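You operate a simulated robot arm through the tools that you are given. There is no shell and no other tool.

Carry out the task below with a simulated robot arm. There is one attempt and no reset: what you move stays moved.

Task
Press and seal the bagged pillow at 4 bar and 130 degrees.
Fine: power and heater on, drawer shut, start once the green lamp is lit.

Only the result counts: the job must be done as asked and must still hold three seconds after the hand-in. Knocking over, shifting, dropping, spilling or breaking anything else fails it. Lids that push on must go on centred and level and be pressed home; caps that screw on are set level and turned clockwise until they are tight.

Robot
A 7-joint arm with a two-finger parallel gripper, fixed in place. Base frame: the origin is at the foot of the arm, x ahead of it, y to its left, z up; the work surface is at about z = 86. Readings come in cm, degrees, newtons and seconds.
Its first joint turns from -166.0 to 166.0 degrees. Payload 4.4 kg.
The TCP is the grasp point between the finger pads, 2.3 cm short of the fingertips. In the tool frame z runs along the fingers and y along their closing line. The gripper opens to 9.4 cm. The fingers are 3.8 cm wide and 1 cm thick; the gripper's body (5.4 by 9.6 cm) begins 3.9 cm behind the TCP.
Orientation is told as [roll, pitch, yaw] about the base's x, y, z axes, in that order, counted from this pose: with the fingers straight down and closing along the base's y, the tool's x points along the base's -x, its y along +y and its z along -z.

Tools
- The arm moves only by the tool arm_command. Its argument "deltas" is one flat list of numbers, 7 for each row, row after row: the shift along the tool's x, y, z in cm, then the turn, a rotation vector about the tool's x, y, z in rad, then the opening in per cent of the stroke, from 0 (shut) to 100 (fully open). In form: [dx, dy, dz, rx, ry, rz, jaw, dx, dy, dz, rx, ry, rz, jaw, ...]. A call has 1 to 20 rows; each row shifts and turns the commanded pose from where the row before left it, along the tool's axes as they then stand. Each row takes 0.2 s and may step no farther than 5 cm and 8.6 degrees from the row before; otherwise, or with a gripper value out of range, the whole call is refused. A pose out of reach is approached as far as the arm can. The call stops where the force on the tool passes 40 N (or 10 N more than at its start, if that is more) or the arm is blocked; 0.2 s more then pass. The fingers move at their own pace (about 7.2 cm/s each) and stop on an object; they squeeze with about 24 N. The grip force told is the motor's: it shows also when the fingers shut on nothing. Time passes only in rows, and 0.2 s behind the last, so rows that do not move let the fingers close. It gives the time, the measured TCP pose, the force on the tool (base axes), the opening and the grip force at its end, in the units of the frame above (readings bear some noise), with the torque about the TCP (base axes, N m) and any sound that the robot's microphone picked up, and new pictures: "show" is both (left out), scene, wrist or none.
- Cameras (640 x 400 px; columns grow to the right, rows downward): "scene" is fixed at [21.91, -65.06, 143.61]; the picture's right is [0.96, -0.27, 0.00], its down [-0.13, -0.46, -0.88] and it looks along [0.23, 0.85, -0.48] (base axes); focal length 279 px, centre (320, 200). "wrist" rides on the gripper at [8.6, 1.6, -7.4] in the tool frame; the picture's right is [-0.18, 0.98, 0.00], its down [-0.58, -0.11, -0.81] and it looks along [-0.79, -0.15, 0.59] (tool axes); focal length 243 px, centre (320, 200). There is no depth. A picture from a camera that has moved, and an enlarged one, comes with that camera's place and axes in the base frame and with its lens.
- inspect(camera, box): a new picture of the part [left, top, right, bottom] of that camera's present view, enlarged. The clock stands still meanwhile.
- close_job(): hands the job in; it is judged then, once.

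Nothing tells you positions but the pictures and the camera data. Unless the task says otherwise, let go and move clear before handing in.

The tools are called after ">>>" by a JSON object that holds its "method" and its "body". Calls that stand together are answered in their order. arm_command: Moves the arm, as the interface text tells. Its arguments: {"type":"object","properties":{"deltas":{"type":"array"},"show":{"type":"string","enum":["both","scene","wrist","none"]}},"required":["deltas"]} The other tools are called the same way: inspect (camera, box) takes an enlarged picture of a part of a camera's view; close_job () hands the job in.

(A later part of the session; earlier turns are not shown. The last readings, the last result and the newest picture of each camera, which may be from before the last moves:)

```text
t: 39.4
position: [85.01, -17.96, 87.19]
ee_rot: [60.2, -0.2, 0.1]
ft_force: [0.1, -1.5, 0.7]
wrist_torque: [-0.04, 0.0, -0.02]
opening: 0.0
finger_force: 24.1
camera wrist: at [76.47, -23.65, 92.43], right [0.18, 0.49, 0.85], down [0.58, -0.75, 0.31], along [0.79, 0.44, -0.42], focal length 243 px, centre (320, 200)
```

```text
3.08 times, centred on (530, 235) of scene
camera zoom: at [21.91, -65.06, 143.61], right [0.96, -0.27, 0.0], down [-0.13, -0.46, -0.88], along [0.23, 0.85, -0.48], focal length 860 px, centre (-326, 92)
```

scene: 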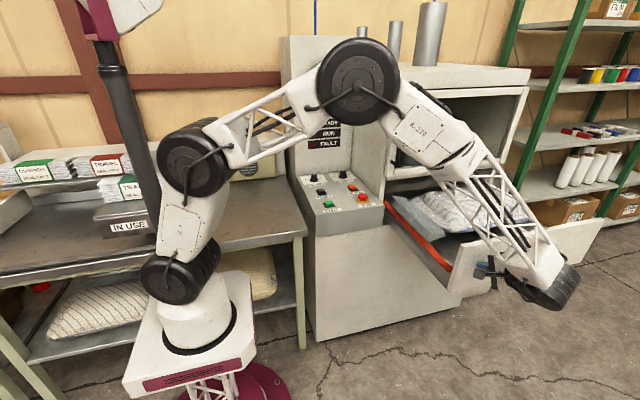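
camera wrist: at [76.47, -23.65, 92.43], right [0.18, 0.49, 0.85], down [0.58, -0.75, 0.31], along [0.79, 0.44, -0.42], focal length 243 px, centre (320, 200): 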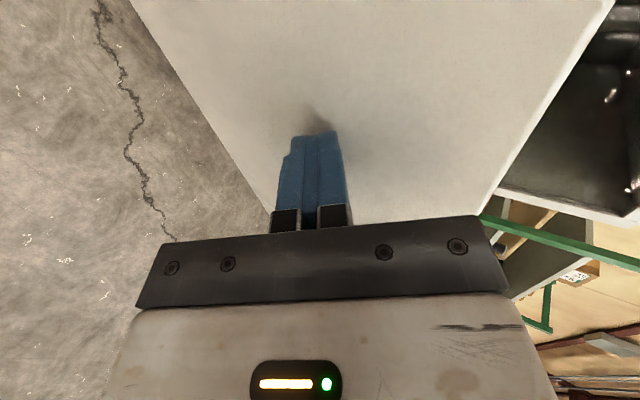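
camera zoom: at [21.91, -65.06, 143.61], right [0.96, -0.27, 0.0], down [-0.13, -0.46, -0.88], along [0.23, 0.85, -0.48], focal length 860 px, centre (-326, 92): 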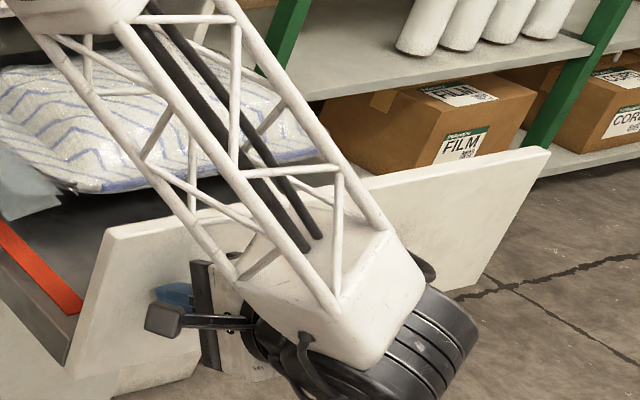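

Contact is made and the drawer slides with very little force. I'll keep pushing straight in at a gentle pace.

>>> {"method": "arm_command", "body": {"deltas": [0, 0.4, 0.693, 0, 0, 0, 0, 0, 0.5, 0.866, 0, 0, 0, 0, 0, 0.6, 1.039, 0, 0, 0, 0, 0, 0.6, 1.039, 0, 0, 0, 0, 0, 0.6, 1.039, 0, 0, 0, 0, 0, 0.6, 1.039, 0, 0, 0, 0, 0, 0.6, 1.039, 0, 0, 0, 0, 0, 0.6, 1.039, 0, 0, 0, 0, 0, 0.6, 1.039, 0, 0, 0, 0, 0, 0.6, 1.039, 0, 0, 0, 0, 0, 0.6, 1.039, 0, 0, 0, 0, 0, 0.6, 1.039, 0, 0, 0, 0, 0, 0.6, 1.039, 0, 0, 0, 0, 0, 0.5, 0.866, 0, 0, 0, 0, 0, 0.4, 0.693, 0, 0, 0, 0, 0, 0.3, 0.52, 0, 0, 0, 0], "show": "both"}}

>>> {"method": "inspect", "body": {"camera": "scene", "box": [370, 130, 600, 280]}}

```text
t: 42.8
position: [85.14, -0.71, 87.35]
ee_rot: [60.3, -0.2, 0.0]
ft_force: [-0.2, -1.3, 1.6]
wrist_torque: [0.02, -0.01, -0.02]
opening: 0.02
finger_force: 24.4
camera wrist: at [76.51, -6.26, 92.5], right [0.18, 0.49, 0.85], down [0.58, -0.75, 0.31], along [0.79, 0.44, -0.42], focal length 243 px, centre (320, 200)
```

scene: 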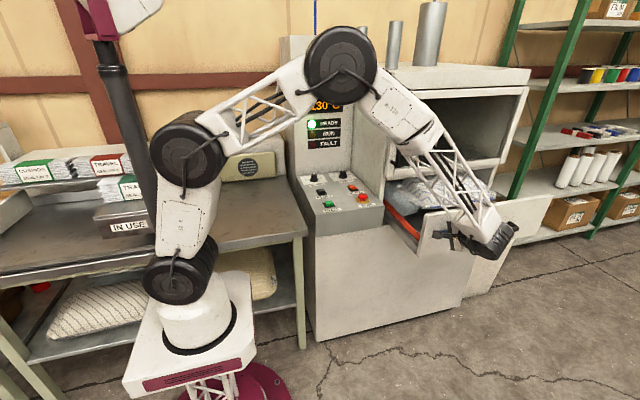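
wrist: 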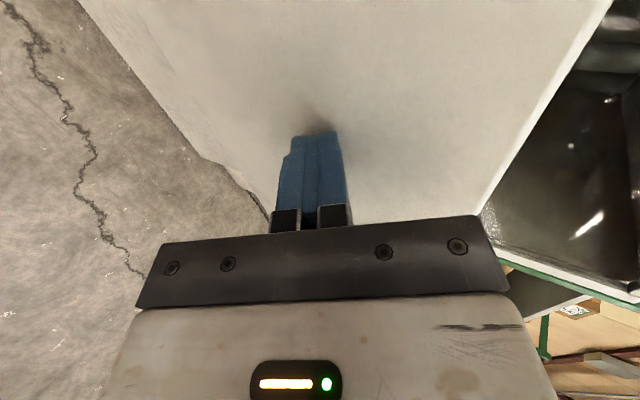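

```text
2.67 times, centred on (485, 205) of scene
camera zoom: at [21.91, -65.06, 143.61], right [0.96, -0.27, 0.0], down [-0.13, -0.46, -0.88], along [0.23, 0.85, -0.48], focal length 745 px, centre (-120, 187)
```

zoom: 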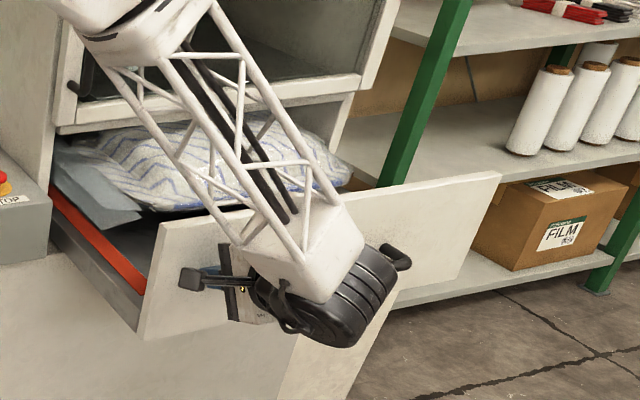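

The drawer is about 40% in and running smoothly, with the pillow passing under the frame. The display shows 130 °C. I'll continue pushing.

>>> {"method": "arm_command", "body": {"deltas": [0, 0.4, 0.693, 0, 0, 0, 0, 0, 0.5, 0.866, 0, 0, 0, 0, 0, 0.6, 1.039, 0, 0, 0, 0, 0, 0.6, 1.039, 0, 0, 0, 0, 0, 0.6, 1.039, 0, 0, 0, 0, 0, 0.6, 1.039, 0, 0, 0, 0, 0, 0.6, 1.039, 0, 0, 0, 0, 0, 0.6, 1.039, 0, 0, 0, 0, 0, 0.6, 1.039, 0, 0, 0, 0, 0, 0.6, 1.039, 0, 0, 0, 0, 0, 0.6, 1.039, 0, 0, 0, 0, 0, 0.6, 1.039, 0, 0, 0, 0, 0, 0.5, 0.866, 0, 0, 0, 0, 0, 0.4, 0.693, 0, 0, 0, 0, 0, 0.3, 0.52, 0, 0, 0, 0], "show": "both"}}

>>> {"method": "inspect", "body": {"camera": "scene", "box": [340, 100, 570, 260]}}

```text
t: 46.0
position: [85.05, 15.76, 87.42]
ee_rot: [60.2, -0.4, 0.2]
ft_force: [0.1, 0.2, 0.7]
wrist_torque: [0.0, 0.0, 0.0]
opening: 0.01
finger_force: 23.7
camera wrist: at [76.42, 10.08, 92.55], right [0.18, 0.49, 0.85], down [0.58, -0.75, 0.31], along [0.79, 0.44, -0.42], focal length 243 px, centre (320, 200)
```

scene: 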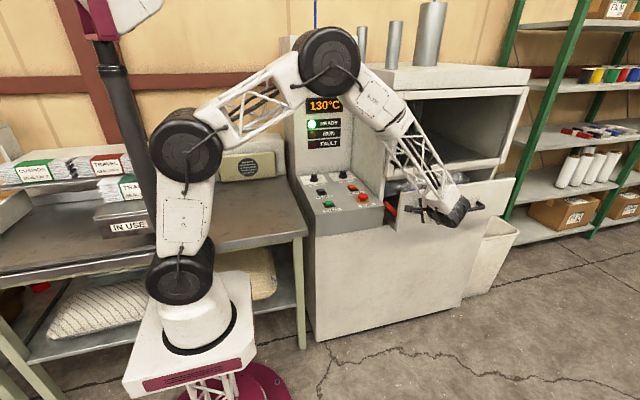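
wrist: 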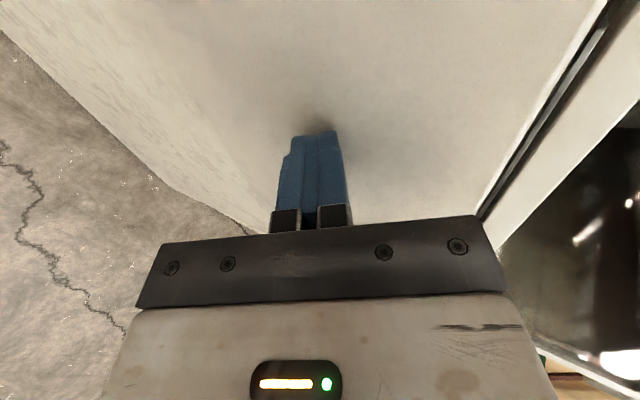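

```text
2.50 times, centred on (455, 180) of scene
camera zoom: at [21.91, -65.06, 143.61], right [0.96, -0.27, 0.0], down [-0.13, -0.46, -0.88], along [0.23, 0.85, -0.48], focal length 698 px, centre (-18, 250)
```

zoom: 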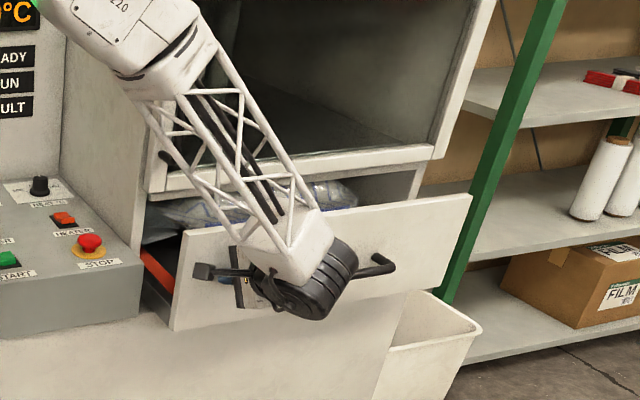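

About 10 cm remain to the press face. I'll go slower now and let the force limit stop me when it seats.

>>> {"method": "arm_command", "body": {"deltas": [0, 0.35, 0.606, 0, 0, 0, 0, 0, 0.4, 0.693, 0, 0, 0, 0, 0, 0.4, 0.693, 0, 0, 0, 0, 0, 0.4, 0.693, 0, 0, 0, 0, 0, 0.4, 0.693, 0, 0, 0, 0, 0, 0.4, 0.693, 0, 0, 0, 0, 0, 0.4, 0.693, 0, 0, 0, 0, 0, 0.3, 0.52, 0, 0, 0, 0, 0, 0.25, 0.433, 0, 0, 0, 0, 0, 0.25, 0.433, 0, 0, 0, 0], "show": "both"}}

>>> {"method": "inspect", "body": {"camera": "scene", "box": [340, 100, 570, 260]}}

```text
t: 48.2
position: [84.9, 22.67, 87.4]
ee_rot: [60.1, -0.3, 0.1]
ft_force: [-0.3, -0.4, 0.5]
wrist_torque: [0.01, -0.03, 0.02]
opening: 0.0
finger_force: 23.9
camera wrist: at [76.34, 17.09, 92.5], right [0.18, 0.49, 0.85], down [0.58, -0.75, 0.31], along [0.79, 0.44, -0.42], focal length 243 px, centre (320, 200)
```

scene: 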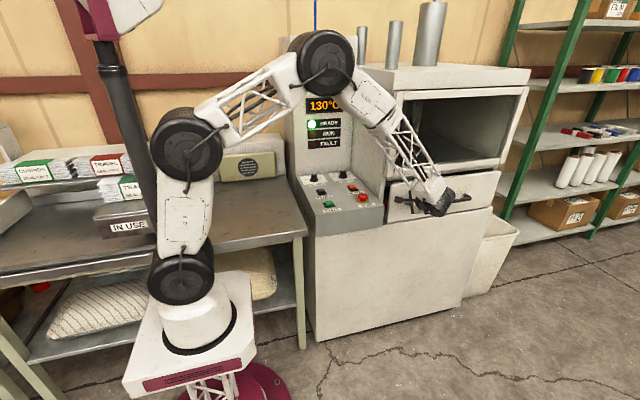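
wrist: 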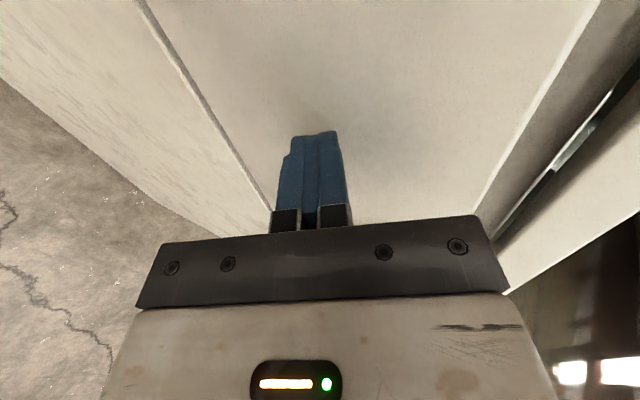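

```text
2.50 times, centred on (455, 180) of scene
camera zoom: at [21.91, -65.06, 143.61], right [0.96, -0.27, 0.0], down [-0.13, -0.46, -0.88], along [0.23, 0.85, -0.48], focal length 698 px, centre (-18, 250)
```

zoom: 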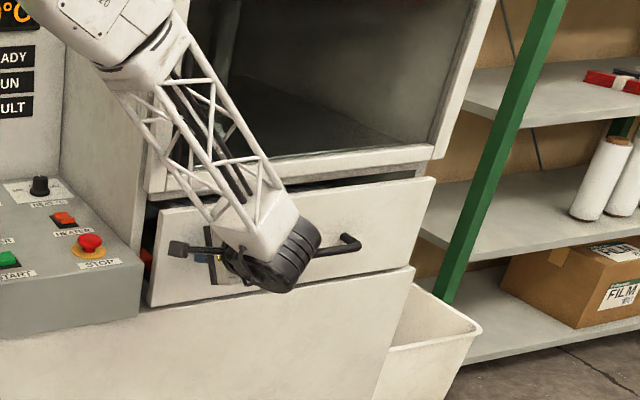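

Nearly shut, with a thin gap still visible at the left edge. I'll push the last bit in 0.4 cm steps until it seats.

>>> {"method": "arm_command", "body": {"deltas": [0, 0.2, 0.346, 0, 0, 0, 0, 0, 0.2, 0.346, 0, 0, 0, 0, 0, 0.2, 0.346, 0, 0, 0, 0, 0, 0.2, 0.346, 0, 0, 0, 0, 0, 0.2, 0.346, 0, 0, 0, 0, 0, 0.2, 0.346, 0, 0, 0, 0, 0, 0.2, 0.346, 0, 0, 0, 0, 0, 0.2, 0.346, 0, 0, 0, 0, 0, 0.2, 0.346, 0, 0, 0, 0, 0, 0.2, 0.346, 0, 0, 0, 0], "show": "both"}}

>>> {"method": "inspect", "body": {"camera": "scene", "box": [340, 130, 500, 240]}}

```text
t: 49.0
position: [84.75, 23.68, 87.47]
ee_rot: [60.0, -0.2, 0.0]
ft_force: [-8.4, -18.3, 5.9]
wrist_torque: [0.06, 0.02, 0.18]
opening: 0.01
finger_force: 24.5
stopped in row 4: the force on the tool passed its limit at 54 N (the readings are from after the stop); the commanded pose is now the measured one
camera wrist: at [76.26, 18.13, 92.55], right [0.18, 0.49, 0.85], down [0.58, -0.75, 0.31], along [0.79, 0.44, -0.42], focal length 243 px, centre (320, 200)
```

scene: 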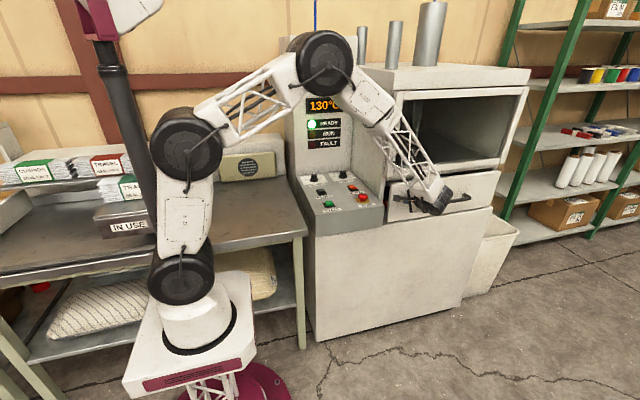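
wrist: 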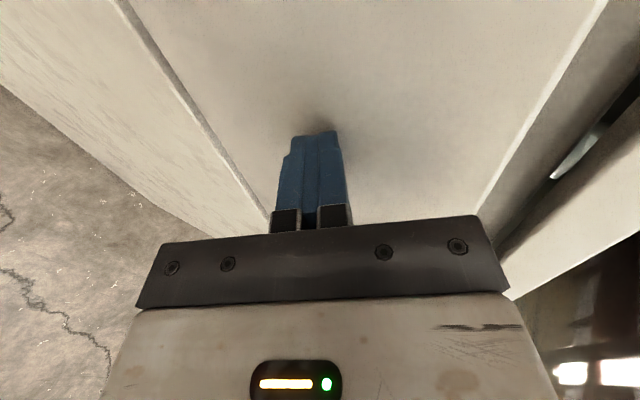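

```text
3.64 times, centred on (420, 185) of scene
camera zoom: at [21.91, -65.06, 143.61], right [0.96, -0.27, 0.0], down [-0.13, -0.46, -0.88], along [0.23, 0.85, -0.48], focal length 1016 px, centre (-44, 254)
```

zoom: 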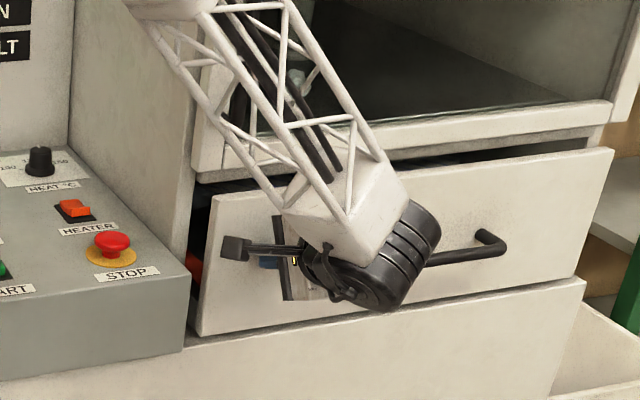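

The push met firm resistance at the fingertips. I need to see whether the drawer is fully home or caught on something, so I'll zoom on its edges.

>>> {"method": "inspect", "body": {"camera": "scene", "box": [372, 170, 420, 220]}}

>>> {"method": "inspect", "body": {"camera": "scene", "box": [440, 150, 520, 210]}}

>>> {"method": "inspect", "body": {"camera": "wrist", "box": [400, 0, 640, 200]}}

>>> {"method": "inspect", "body": {"camera": "wrist", "box": [100, -60, 340, 140]}}

```text
8.00 times, centred on (396, 195) of scene
camera zoom: at [21.91, -65.06, 143.61], right [0.96, -0.27, 0.0], down [-0.13, -0.46, -0.88], along [0.23, 0.85, -0.48], focal length 2235 px, centre (-288, 240)
```

zoom: 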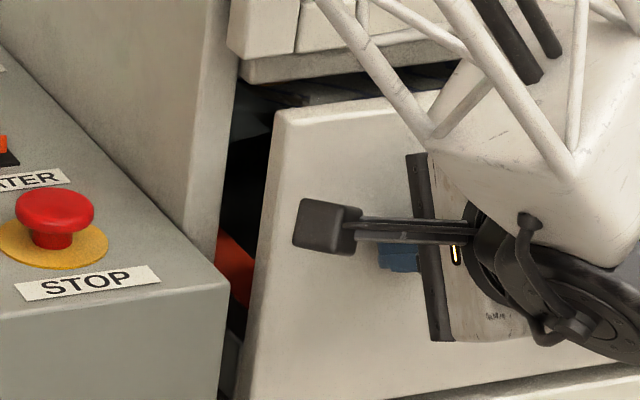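

```text
6.67 times, centred on (480, 180) of scene
camera zoom: at [21.91, -65.06, 143.61], right [0.96, -0.27, 0.0], down [-0.13, -0.46, -0.88], along [0.23, 0.85, -0.48], focal length 1863 px, centre (-747, 333)
```

zoom: 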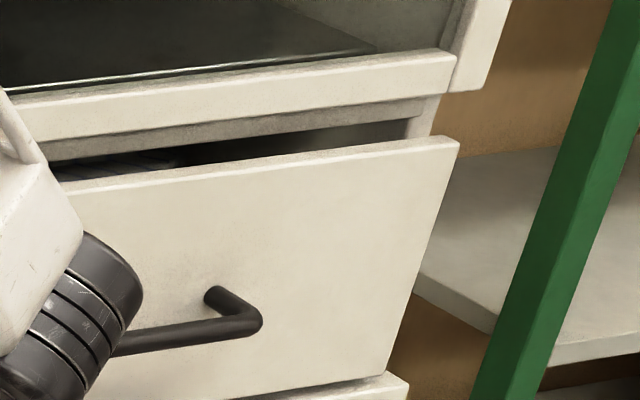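

```text
2.00 times, centred on (520, 100) of wrist
camera zoom: at [76.26, 18.13, 92.55], right [0.18, 0.49, 0.85], down [0.58, -0.75, 0.31], along [0.79, 0.44, -0.42], focal length 485 px, centre (-80, 400)
```

zoom: 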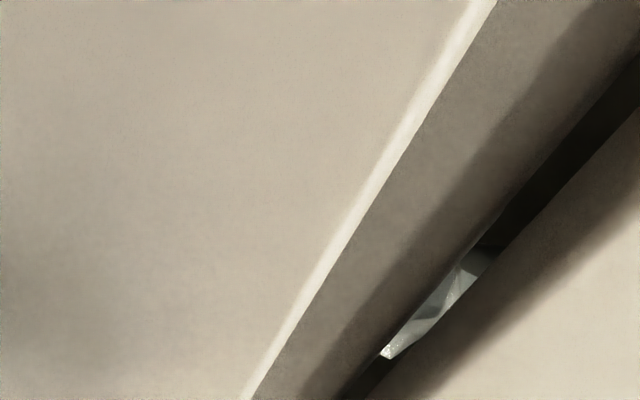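

```text
refused: -60 is not a number from 0 to 400
```

The panel front is at y ≈ 26.5, but the press's front face is near y ≈ 31, so the drawer stopped about 2–3 cm short. I'll look into the gap to see what's in the way.

>>> {"method": "inspect", "body": {"camera": "scene", "box": [386, 168, 418, 188]}}

>>> {"method": "inspect", "body": {"camera": "scene", "box": [440, 158, 504, 188]}}

>>> {"method": "inspect", "body": {"camera": "wrist", "box": [540, 80, 640, 200]}}

>>> {"method": "inspect", "body": {"camera": "scene", "box": [386, 185, 410, 215]}}

```text
16.00 times, centred on (402, 178) of scene
camera zoom: at [21.91, -65.06, 143.61], right [0.96, -0.27, 0.0], down [-0.13, -0.46, -0.88], along [0.23, 0.85, -0.48], focal length 4471 px, centre (-992, 552)
```

zoom: 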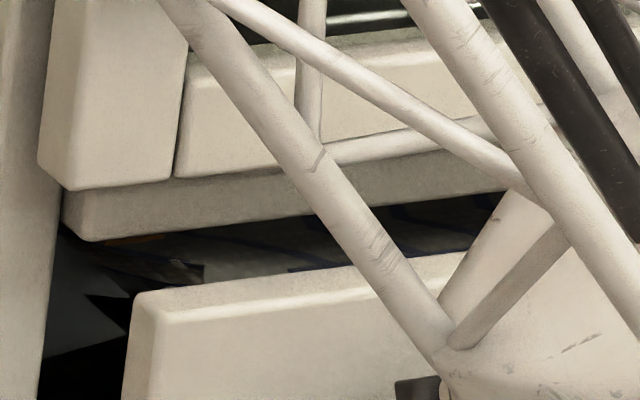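

```text
10.00 times, centred on (472, 173) of scene
camera zoom: at [21.91, -65.06, 143.61], right [0.96, -0.27, 0.0], down [-0.13, -0.46, -0.88], along [0.23, 0.85, -0.48], focal length 2794 px, centre (-1200, 470)
```

zoom: 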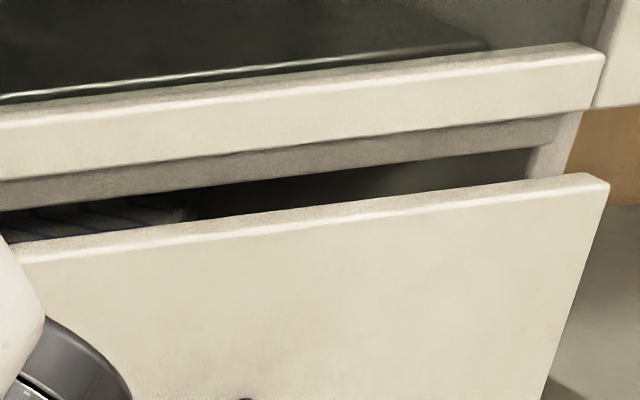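

```text
3.33 times, centred on (590, 140) of wrist
camera zoom: at [76.26, 18.13, 92.55], right [0.18, 0.49, 0.85], down [0.58, -0.75, 0.31], along [0.79, 0.44, -0.42], focal length 809 px, centre (-580, 400)
```

zoom: 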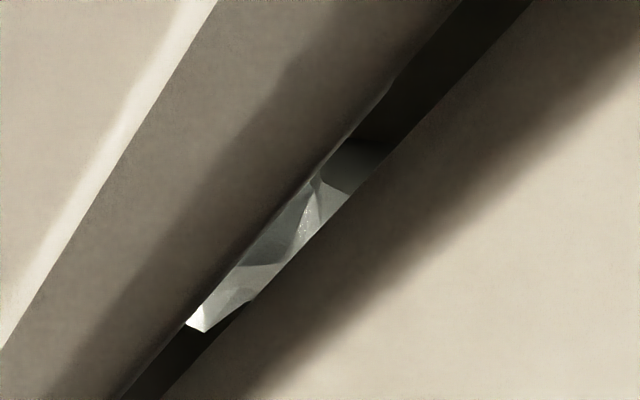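

```text
13.33 times, centred on (398, 200) of scene
camera zoom: at [21.91, -65.06, 143.61], right [0.96, -0.27, 0.0], down [-0.13, -0.46, -0.88], along [0.23, 0.85, -0.48], focal length 3726 px, centre (-720, 200)
```

zoom: 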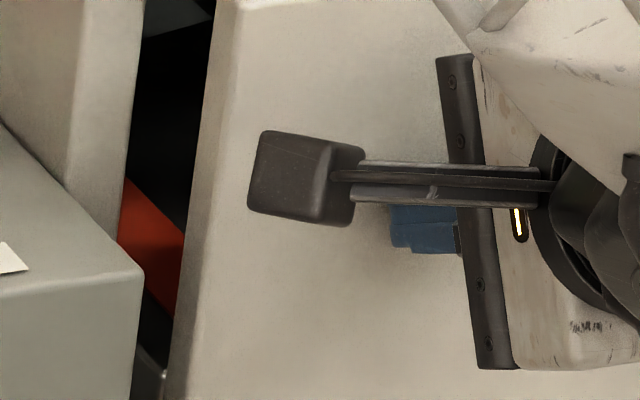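

The panel is still about 3 cm off the face and something resists firmly. I'll push again in very small steps to see whether it's a stiff catch that yields or a rigid block.

>>> {"method": "arm_command", "body": {"deltas": [0, 0.05, 0.0866, 0, 0, 0, 0, 0, 0.05, 0.0866, 0, 0, 0, 0, 0, 0.05, 0.0866, 0, 0, 0, 0, 0, 0.05, 0.0866, 0, 0, 0, 0], "show": "none"}}

>>> {"method": "inspect", "body": {"camera": "scene", "box": [372, 165, 412, 215]}}

>>> {"method": "inspect", "body": {"camera": "scene", "box": [290, 90, 360, 160]}}

```text
t: 49.6
position: [84.86, 23.78, 87.46]
ee_rot: [60.1, -0.3, -0.2]
ft_force: [-3.6, -15.5, 0.6]
wrist_torque: [-0.03, 0.0, 0.15]
opening: 0.01
finger_force: 23.6
stopped in row 2: the force on the tool passed its limit at 44 N (the readings are from after the stop); the commanded pose is now the measured one
```

```text
8.00 times, centred on (392, 190) of scene
camera zoom: at [21.91, -65.06, 143.61], right [0.96, -0.27, 0.0], down [-0.13, -0.46, -0.88], along [0.23, 0.85, -0.48], focal length 2235 px, centre (-256, 280)
```

zoom: 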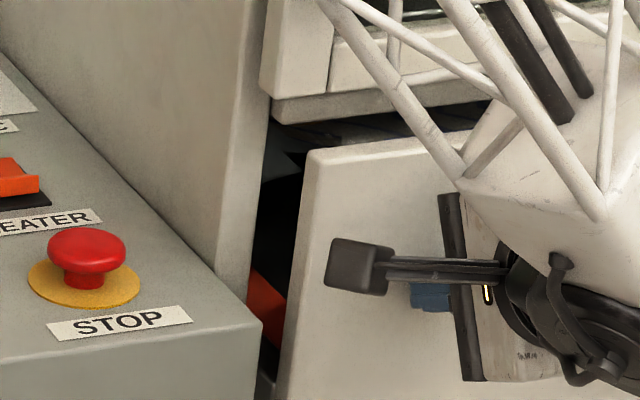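

```text
5.71 times, centred on (325, 125) of scene
camera zoom: at [21.91, -65.06, 143.61], right [0.96, -0.27, 0.0], down [-0.13, -0.46, -0.88], along [0.23, 0.85, -0.48], focal length 1597 px, centre (291, 629)
```

zoom: 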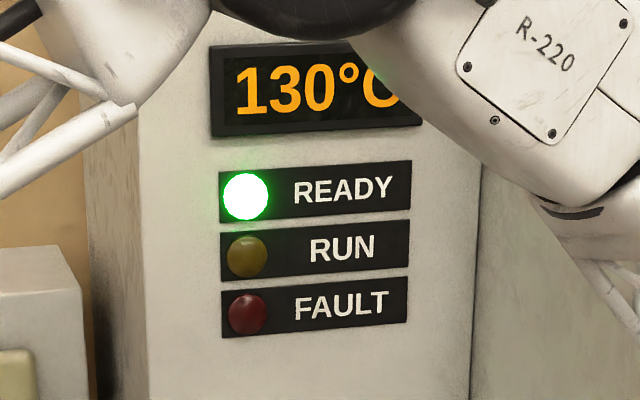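

The stop is rigid, READY is lit at 130 °C, and the panel still appears to stand off the frame. I'll back off and look at the left-side gap from over the console with the wrist camera.

>>> {"method": "arm_command", "body": {"deltas": [0, -1.75, -3.03, 0, 0, 0, 0, 0, -1.75, -3.03, 0, 0, 0, 0, 0, -1.75, -3.03, 0, 0, 0, 0, 0, -1.75, -3.03, 0, 0, 0, 0, 0, 3.81, -2.2, 0, 0, 0, 0, 0, 3.81, -2.2, 0, 0, 0, 0, 0, 3.81, -2.2, 0, 0, 0, 0, 0, 3.81, -2.2, 0, 0, 0, 0, 4.75, 0, 0, 0, 0, 0, 0, 4.75, 0, 0, 0, 0, 0, 0, 4.75, 0, 0, 0, 0, 0, 0, 4.75, 0, 0, 0, 0, 0, 0, 0, 0, 0, 0.1495, 0, 0, 0, 0, 0, 0, 0.1495, 0, 0, 0, 0, 0, 0, 0.1495, 0, 0, 0, 0, 0, 0, 0.1495, 0, 0, 0, 0, 0, 0, 0.1495, 0, 0, 0, 0, 0, 0, 0.1495, 0, 0, 0, 0, 0, 0, 0.1495, 0, 0, 0], "show": "both"}}

>>> {"method": "inspect", "body": {"camera": "scene", "box": [370, 140, 530, 240]}}

```text
t: 53.6
position: [65.72, 9.66, 104.86]
ee_rot: [-0.1, -0.3, 0.0]
ft_force: [0.5, -0.4, -0.7]
wrist_torque: [0.02, 0.03, 0.03]
opening: 0.0
finger_force: 23.9
camera wrist: at [57.15, 11.41, 112.24], right [0.18, 0.98, 0.0], down [0.58, -0.11, 0.81], along [0.8, -0.15, -0.59], focal length 243 px, centre (320, 200)
```

scene: 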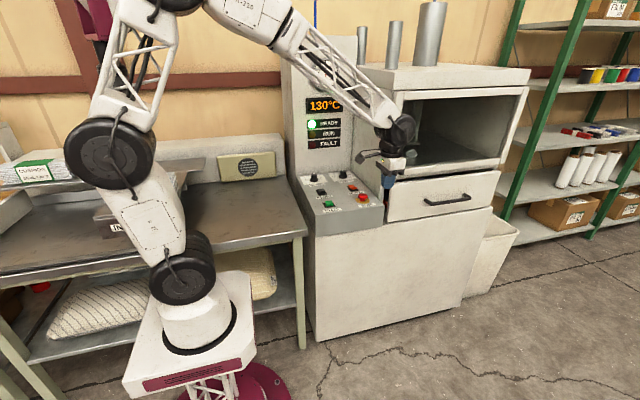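
wrist: 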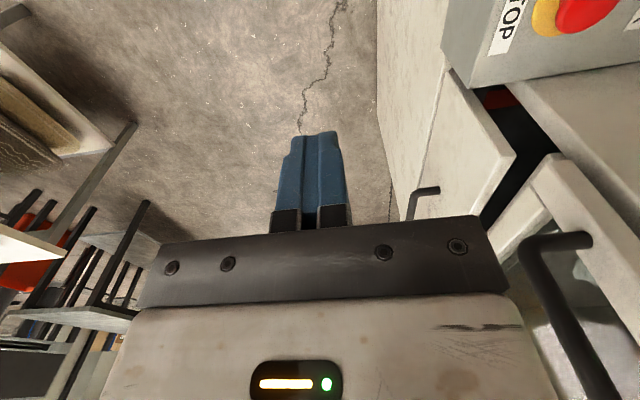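

```text
4.00 times, centred on (450, 190) of scene
camera zoom: at [21.91, -65.06, 143.61], right [0.96, -0.27, 0.0], down [-0.13, -0.46, -0.88], along [0.23, 0.85, -0.48], focal length 1118 px, centre (-200, 240)
```

zoom: 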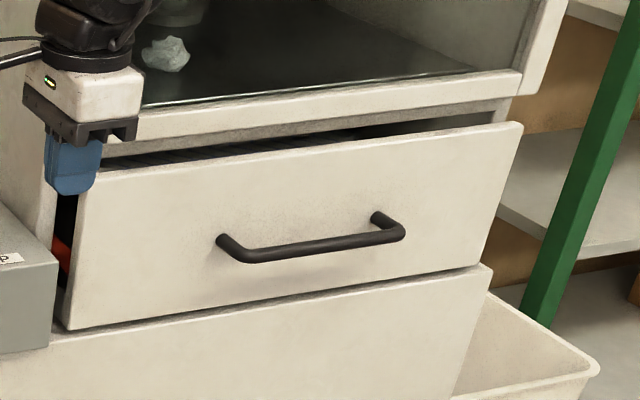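

The gap between the panel and frame is clear from here. Zooming in for detail.

>>> {"method": "inspect", "body": {"camera": "wrist", "box": [420, 60, 580, 220]}}

>>> {"method": "inspect", "body": {"camera": "wrist", "box": [460, 70, 560, 140]}}

>>> {"method": "inspect", "body": {"camera": "scene", "box": [395, 165, 475, 205]}}

>>> {"method": "inspect", "body": {"camera": "scene", "box": [440, 155, 510, 215]}}

```text
2.50 times, centred on (500, 140) of wrist
camera zoom: at [57.15, 11.41, 112.24], right [0.18, 0.98, 0.0], down [0.58, -0.11, 0.81], along [0.8, -0.15, -0.59], focal length 606 px, centre (-130, 350)
```

zoom: 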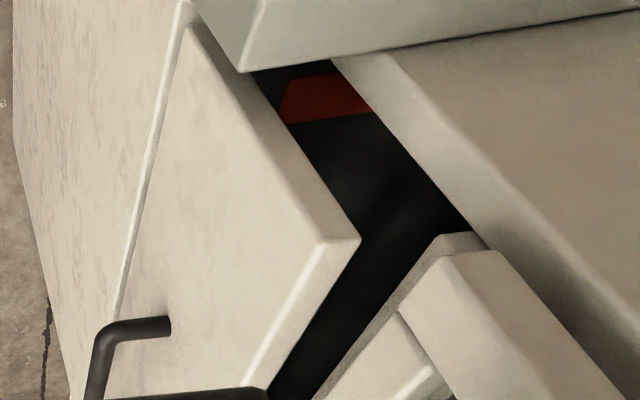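

```text
5.71 times, centred on (510, 105) of wrist
camera zoom: at [57.15, 11.41, 112.24], right [0.18, 0.98, 0.0], down [0.58, -0.11, 0.81], along [0.8, -0.15, -0.59], focal length 1386 px, centre (-766, 743)
```

zoom: 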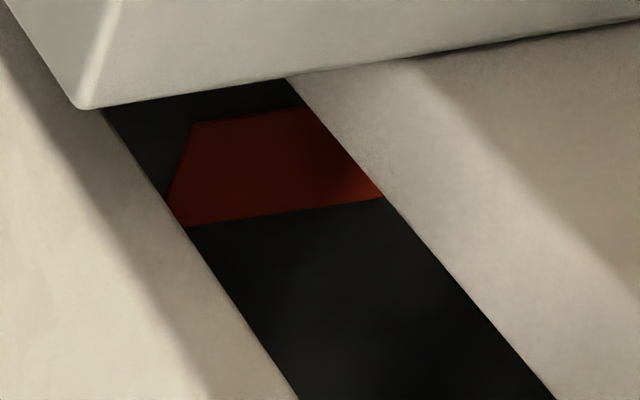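

```text
8.00 times, centred on (435, 185) of scene
camera zoom: at [21.91, -65.06, 143.61], right [0.96, -0.27, 0.0], down [-0.13, -0.46, -0.88], along [0.23, 0.85, -0.48], focal length 2235 px, centre (-600, 320)
```

zoom: 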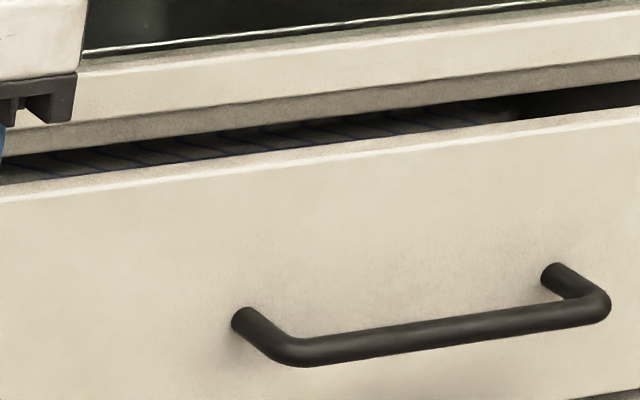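

```text
6.67 times, centred on (475, 185) of scene
camera zoom: at [21.91, -65.06, 143.61], right [0.96, -0.27, 0.0], down [-0.13, -0.46, -0.88], along [0.23, 0.85, -0.48], focal length 1863 px, centre (-713, 300)
```

zoom: 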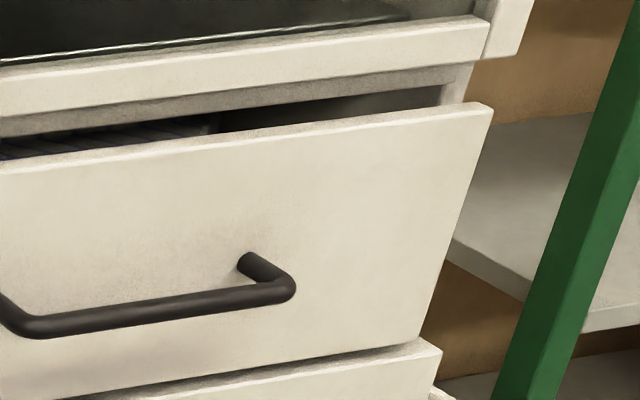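

The panel is now about level with the base cabinet's front, so this could be the drawer's real end stop. I'll check the lower edges and the right side for flushness or any obstruction.

>>> {"method": "inspect", "body": {"camera": "scene", "box": [372, 205, 420, 245]}}

>>> {"method": "inspect", "body": {"camera": "scene", "box": [470, 160, 518, 220]}}

>>> {"method": "inspect", "body": {"camera": "wrist", "box": [370, 0, 470, 220]}}

>>> {"method": "inspect", "body": {"camera": "scene", "box": [300, 190, 500, 350]}}

```text
10.00 times, centred on (396, 225) of scene
camera zoom: at [21.91, -65.06, 143.61], right [0.96, -0.27, 0.0], down [-0.13, -0.46, -0.88], along [0.23, 0.85, -0.48], focal length 2794 px, centre (-440, -50)
```

zoom: 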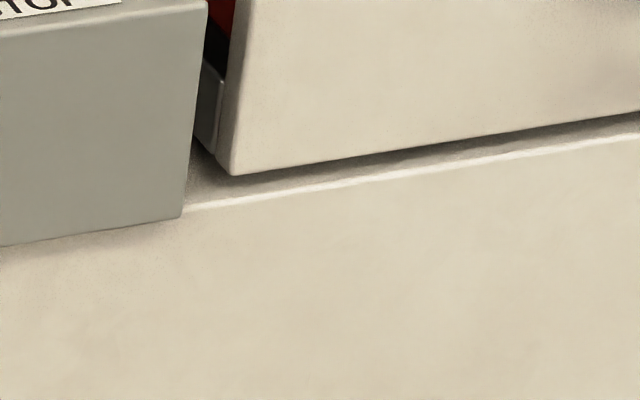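

```text
6.67 times, centred on (494, 190) of scene
camera zoom: at [21.91, -65.06, 143.61], right [0.96, -0.27, 0.0], down [-0.13, -0.46, -0.88], along [0.23, 0.85, -0.48], focal length 1863 px, centre (-840, 267)
```

zoom: 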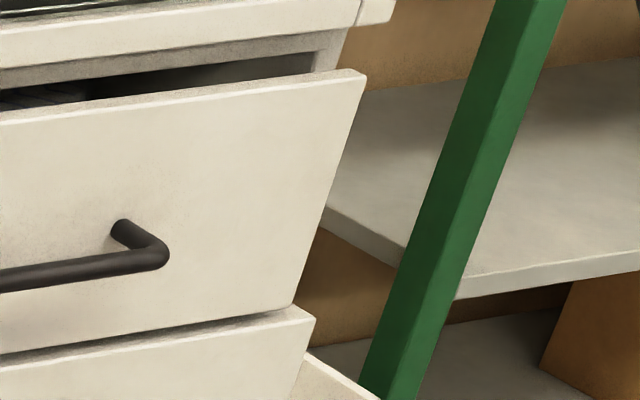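

```text
1.82 times, centred on (420, 110) of wrist
camera zoom: at [57.15, 11.41, 112.24], right [0.18, 0.98, 0.0], down [0.58, -0.11, 0.81], along [0.8, -0.15, -0.59], focal length 441 px, centre (138, 364)
```

zoom: 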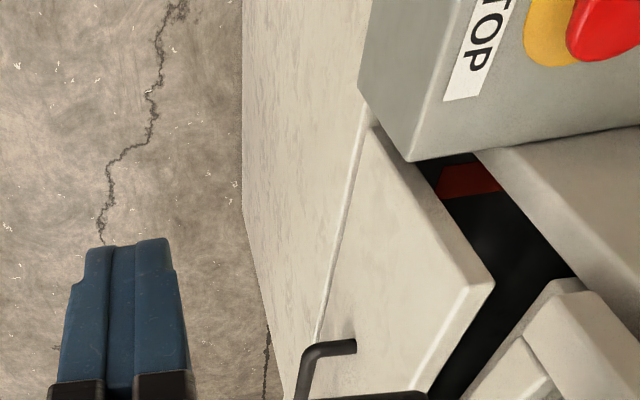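

```text
2.50 times, centred on (400, 270) of scene
camera zoom: at [21.91, -65.06, 143.61], right [0.96, -0.27, 0.0], down [-0.13, -0.46, -0.88], along [0.23, 0.85, -0.48], focal length 698 px, centre (120, 25)
```

zoom: 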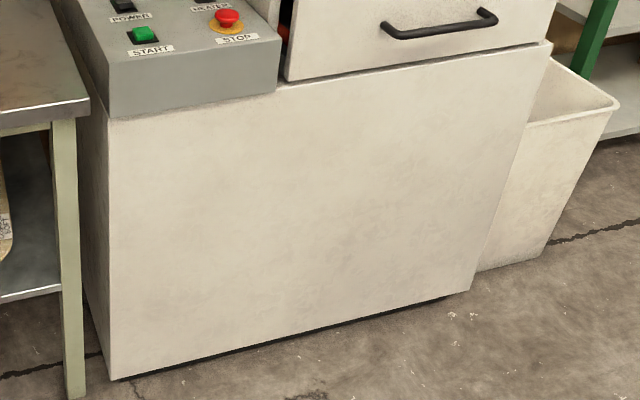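

The panel sits level with the base's front and the pillow would be centred under the ram, which suggests an end stop, yet a gap to the frame remains. Before deciding, I'll look through the chamber glass and slot from here.

>>> {"method": "inspect", "body": {"camera": "wrist", "box": [480, 220, 640, 400]}}

>>> {"method": "inspect", "body": {"camera": "scene", "box": [395, 85, 515, 185]}}

>>> {"method": "inspect", "body": {"camera": "scene", "box": [340, 0, 540, 110]}}

```text
2.22 times, centred on (560, 310) of wrist
camera zoom: at [57.15, 11.41, 112.24], right [0.18, 0.98, 0.0], down [0.58, -0.11, 0.81], along [0.8, -0.15, -0.59], focal length 539 px, centre (-213, -44)
```

zoom: 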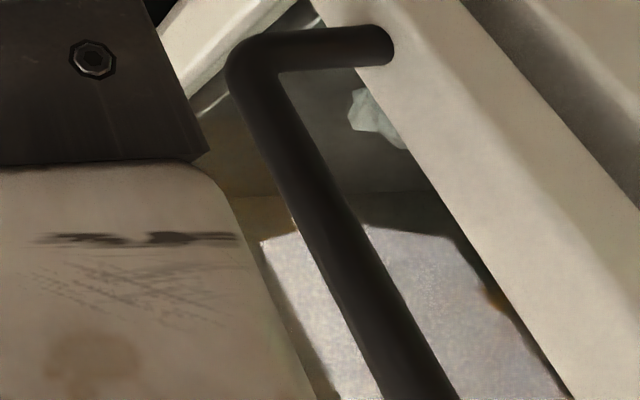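

```text
4.00 times, centred on (455, 135) of scene
camera zoom: at [21.91, -65.06, 143.61], right [0.96, -0.27, 0.0], down [-0.13, -0.46, -0.88], along [0.23, 0.85, -0.48], focal length 1118 px, centre (-220, 460)
```

zoom: 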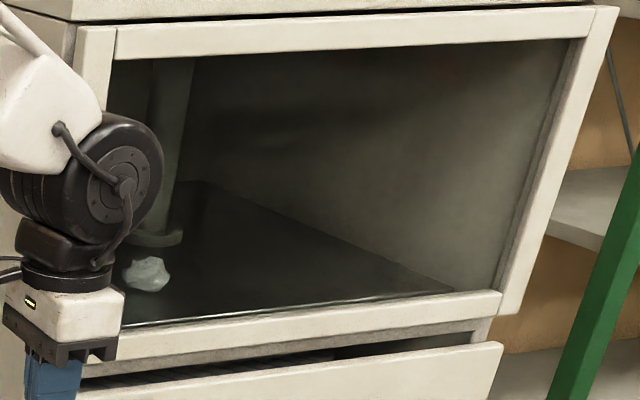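

```text
3.20 times, centred on (440, 55) of scene
camera zoom: at [21.91, -65.06, 143.61], right [0.96, -0.27, 0.0], down [-0.13, -0.46, -0.88], along [0.23, 0.85, -0.48], focal length 894 px, centre (-64, 664)
```

zoom: 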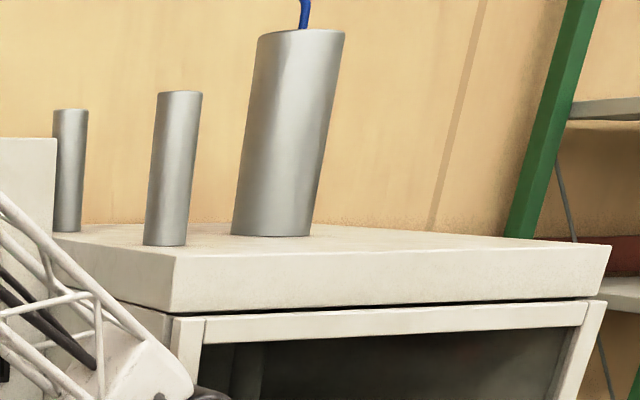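

The white scrap is inside the chamber on top of the platen, so it isn't in the drawer's path. I'll aim the wrist camera level along +y through the left-side slit to look for anything behind the tray.

>>> {"method": "arm_command", "body": {"deltas": [-2.58, -0.75, 3.0, 0, 0, 0, 0, -2.58, -0.75, 3.0, 0, 0, 0, 0, -2.58, -0.75, 3.0, 0, 0, 0, 0, -2.58, -0.75, 3.0, 0, 0, 0, 0, 0, 0, 0, 0, 0, -0.1418, 0, 0, 0, 0, 0, 0, -0.1418, 0, 0, 0, 0, 0, 0, -0.1418, 0, 0, 0, 0, 0, 0, -0.1418, 0, 0, 0, 0, 0, 0, -0.1418, 0, 0, 0, 0, 0, 0, -0.1418, 0, 0, 0, 0, 0, 0, -0.1418, 0, 0, 0, 0, 0, 0, -0.1418, 0, 0, 0, 0, 0, -0.126, 0, 0, 0, 0, 0, 0, -0.126, 0, 0, 0, 0, 0, 0, -0.126, 0, 0, 0, 0, 0, 0, -0.126, 0, 0, 0, 0, 0, 0, -0.126, 0, 0], "show": "both"}}

```text
t: 57.2
position: [76.2, 6.89, 93.08]
ee_rot: [-0.3, -36.3, 65.2]
ft_force: [0.5, 1.2, 0.3]
wrist_torque: [0.02, -0.01, -0.02]
opening: 0.0
finger_force: 24.1
camera wrist: at [69.97, -2.67, 93.91], right [-0.83, 0.55, 0.11], down [0.09, -0.05, 0.99], along [0.55, 0.83, 0.0], focal length 243 px, centre (320, 200)
```

scene: 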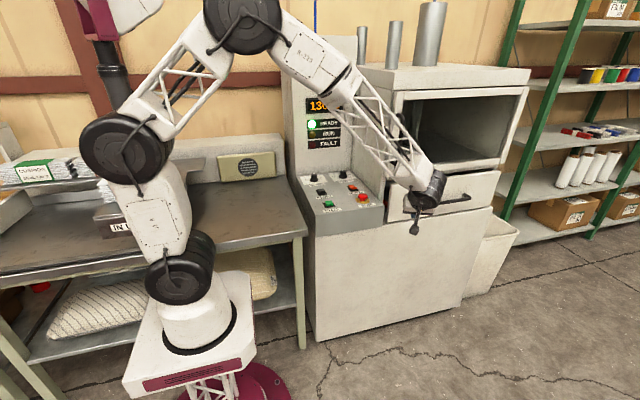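
wrist: 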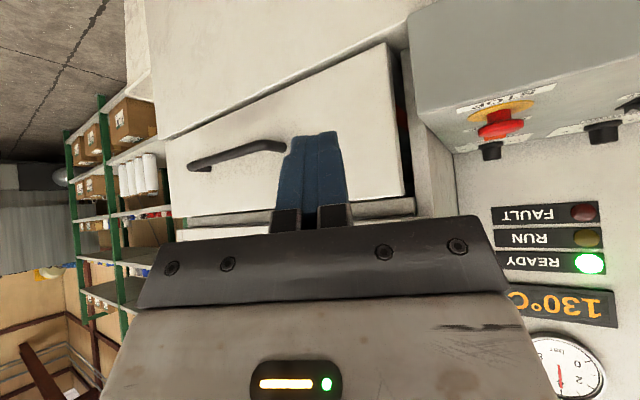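

I now have a level, upside-down view of the closed drawer. Zooming into the slit on its left side and the gap along its top.

>>> {"method": "inspect", "body": {"camera": "wrist", "box": [375, 40, 455, 210]}}

>>> {"method": "inspect", "body": {"camera": "wrist", "box": [385, 90, 425, 140]}}

>>> {"method": "inspect", "body": {"camera": "wrist", "box": [385, 140, 425, 210]}}

>>> {"method": "inspect", "body": {"camera": "wrist", "box": [160, 130, 290, 240]}}

```text
2.35 times, centred on (415, 125) of wrist
camera zoom: at [69.97, -2.67, 93.91], right [-0.83, 0.55, 0.11], down [0.09, -0.05, 0.99], along [0.55, 0.83, 0.0], focal length 571 px, centre (96, 376)
```

zoom: 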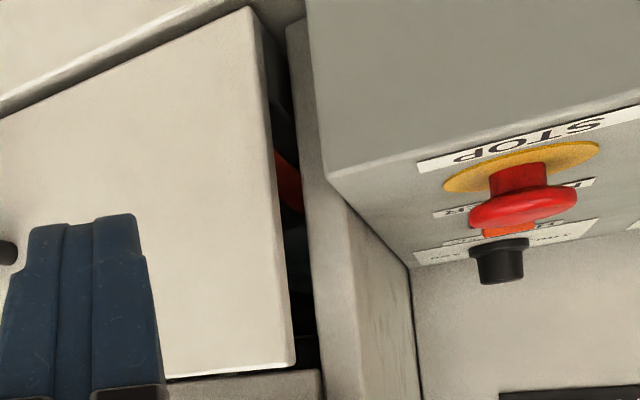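

```text
8.00 times, centred on (405, 115) of wrist
camera zoom: at [69.97, -2.67, 93.91], right [-0.83, 0.55, 0.11], down [0.09, -0.05, 0.99], along [0.55, 0.83, 0.0], focal length 1941 px, centre (-360, 880)
```

zoom: 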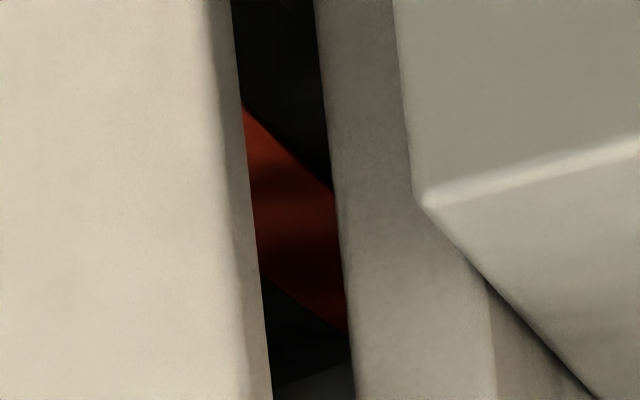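

```text
5.71 times, centred on (405, 175) of wrist
camera zoom: at [69.97, -2.67, 93.91], right [-0.83, 0.55, 0.11], down [0.09, -0.05, 0.99], along [0.55, 0.83, 0.0], focal length 1386 px, centre (-166, 343)
```

zoom: 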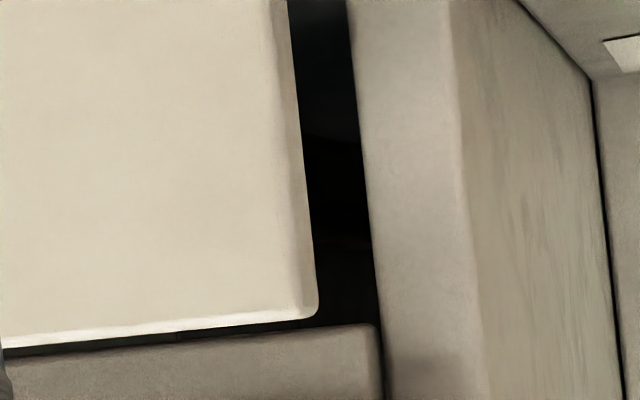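

```text
3.64 times, centred on (225, 185) of wrist
camera zoom: at [69.97, -2.67, 93.91], right [-0.83, 0.55, 0.11], down [0.09, -0.05, 0.99], along [0.55, 0.83, 0.0], focal length 882 px, centre (666, 254)
```

zoom: 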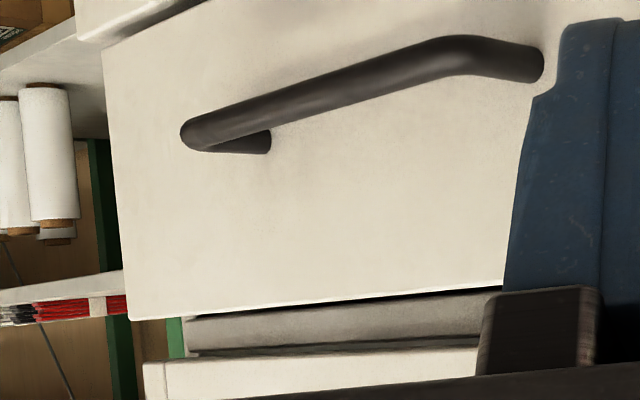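

The inside is dark, but the numbers help. With this travel (about 42.7 cm) the bag's centre sits at (105, 57), right under the ram axis at (105, 57). The panel is also flush with the base front and the stop is rigid, so I take the drawer to be fully shut. READY is lit at 130 °C, so I'll back away and reorient for START.

>>> {"method": "arm_command", "body": {"deltas": [-2.352, 0, -3.236, 0, 0, 0, 0, -2.352, 0, -3.236, 0, 0, 0, 0, -2.352, 0, -3.236, 0, 0, 0, 0, 0, 0, 0, 0, 0.126, 0, 0, 0, 0, 0, 0, 0.126, 0, 0, 0, 0, 0, 0, 0.126, 0, 0, 0, 0, 0, 0, 0.126, 0, 0, 0, 0, 0, 0, 0.126, 0, 0, 0, 0, 0, 0, 0, 0.1418, 0, 0, 0, 0, 0, 0, 0.1418, 0, 0, 0, 0, 0, 0, 0.1418, 0, 0, 0, 0, 0, 0, 0.1418, 0, 0, 0, 0, 0, 0, 0.1418, 0, 0, 0, 0, 0, 0, 0.1418, 0, 0, 0, 0, 0, 0, 0.1418, 0, 0, 0, 0, 0, 0, 0.1418, 0], "show": "none"}}

>>> {"method": "inspect", "body": {"camera": "scene", "box": [60, 140, 160, 240]}}

>>> {"method": "inspect", "body": {"camera": "scene", "box": [370, 150, 530, 240]}}

```text
t: 60.6
position: [76.12, 6.65, 105.02]
ee_rot: [0.1, -0.2, -0.2]
ft_force: [0.2, 0.3, 0.2]
wrist_torque: [0.01, -0.03, 0.02]
opening: 0.0
finger_force: 23.3
```

```text
4.00 times, centred on (110, 190) of scene
camera zoom: at [21.91, -65.06, 143.61], right [0.96, -0.27, 0.0], down [-0.13, -0.46, -0.88], along [0.23, 0.85, -0.48], focal length 1118 px, centre (1160, 240)
```

zoom: 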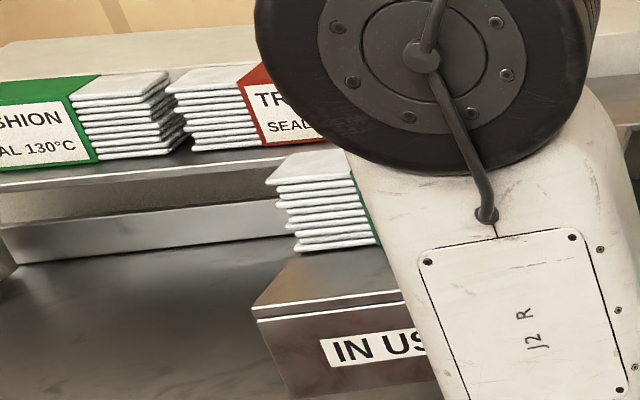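

```text
4.00 times, centred on (450, 195) of scene
camera zoom: at [21.91, -65.06, 143.61], right [0.96, -0.27, 0.0], down [-0.13, -0.46, -0.88], along [0.23, 0.85, -0.48], focal length 1118 px, centre (-200, 220)
```

zoom: 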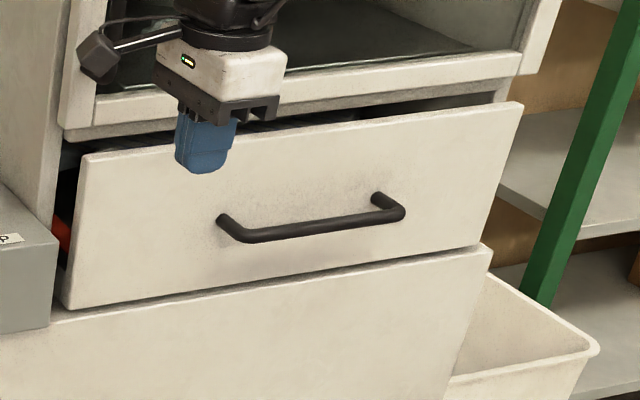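

Now I'll move to a point above the START button.

>>> {"method": "arm_command", "body": {"deltas": [2.975, 3.056, 0.625, 0, 0, 0, 0, 2.975, 3.056, 0.625, 0, 0, 0, 0, 2.975, 3.056, 0.625, 0, 0, 0, 0, 2.975, 3.056, 0.625, 0, 0, 0, 0, 2.975, 3.056, 0.625, 0, 0, 0, 0, 2.975, 3.056, 0.625, 0, 0, 0, 0, 2.975, 3.056, 0.625, 0, 0, 0, 0, 2.975, 3.056, 0.625, 0, 0, 0, 0], "show": "both"}}

>>> {"method": "inspect", "body": {"camera": "wrist", "box": [220, 20, 380, 140]}}

>>> {"method": "inspect", "body": {"camera": "scene", "box": [296, 50, 376, 150]}}

```text
t: 62.4
position: [51.99, 31.34, 99.94]
ee_rot: [0.2, -0.3, -0.1]
ft_force: [0.5, 0.5, -0.3]
wrist_torque: [-0.02, -0.03, -0.01]
opening: 0.0
finger_force: 23.7
camera wrist: at [43.41, 33.04, 107.41], right [0.19, 0.98, 0.0], down [0.58, -0.11, 0.81], along [0.8, -0.15, -0.59], focal length 243 px, centre (320, 200)
```

scene: 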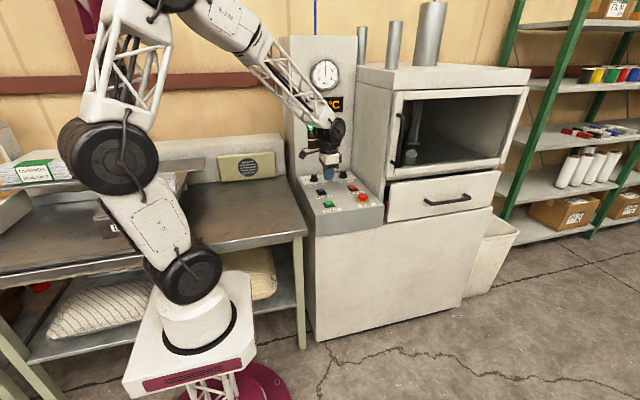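
wrist: 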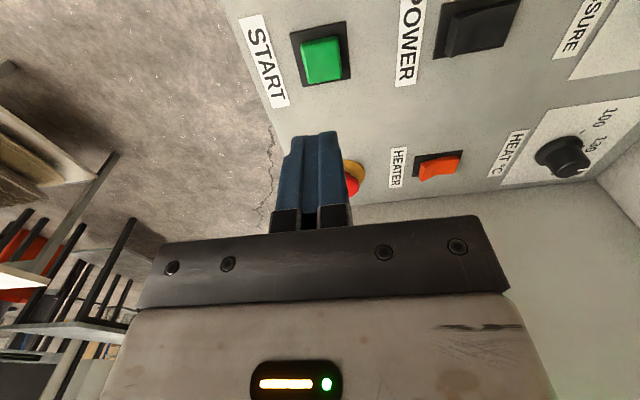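

```text
3.33 times, centred on (300, 80) of wrist
camera zoom: at [43.41, 33.04, 107.41], right [0.19, 0.98, 0.0], down [0.58, -0.11, 0.81], along [0.8, -0.15, -0.59], focal length 809 px, centre (387, 600)
```

zoom: 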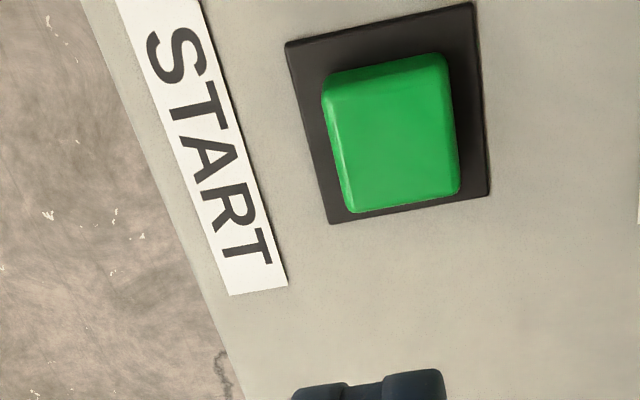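

```text
4.00 times, centred on (336, 100) of scene
camera zoom: at [21.91, -65.06, 143.61], right [0.96, -0.27, 0.0], down [-0.13, -0.46, -0.88], along [0.23, 0.85, -0.48], focal length 1118 px, centre (256, 600)
```

zoom: 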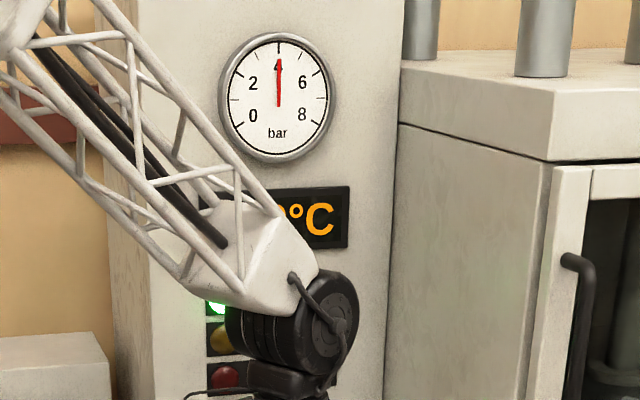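

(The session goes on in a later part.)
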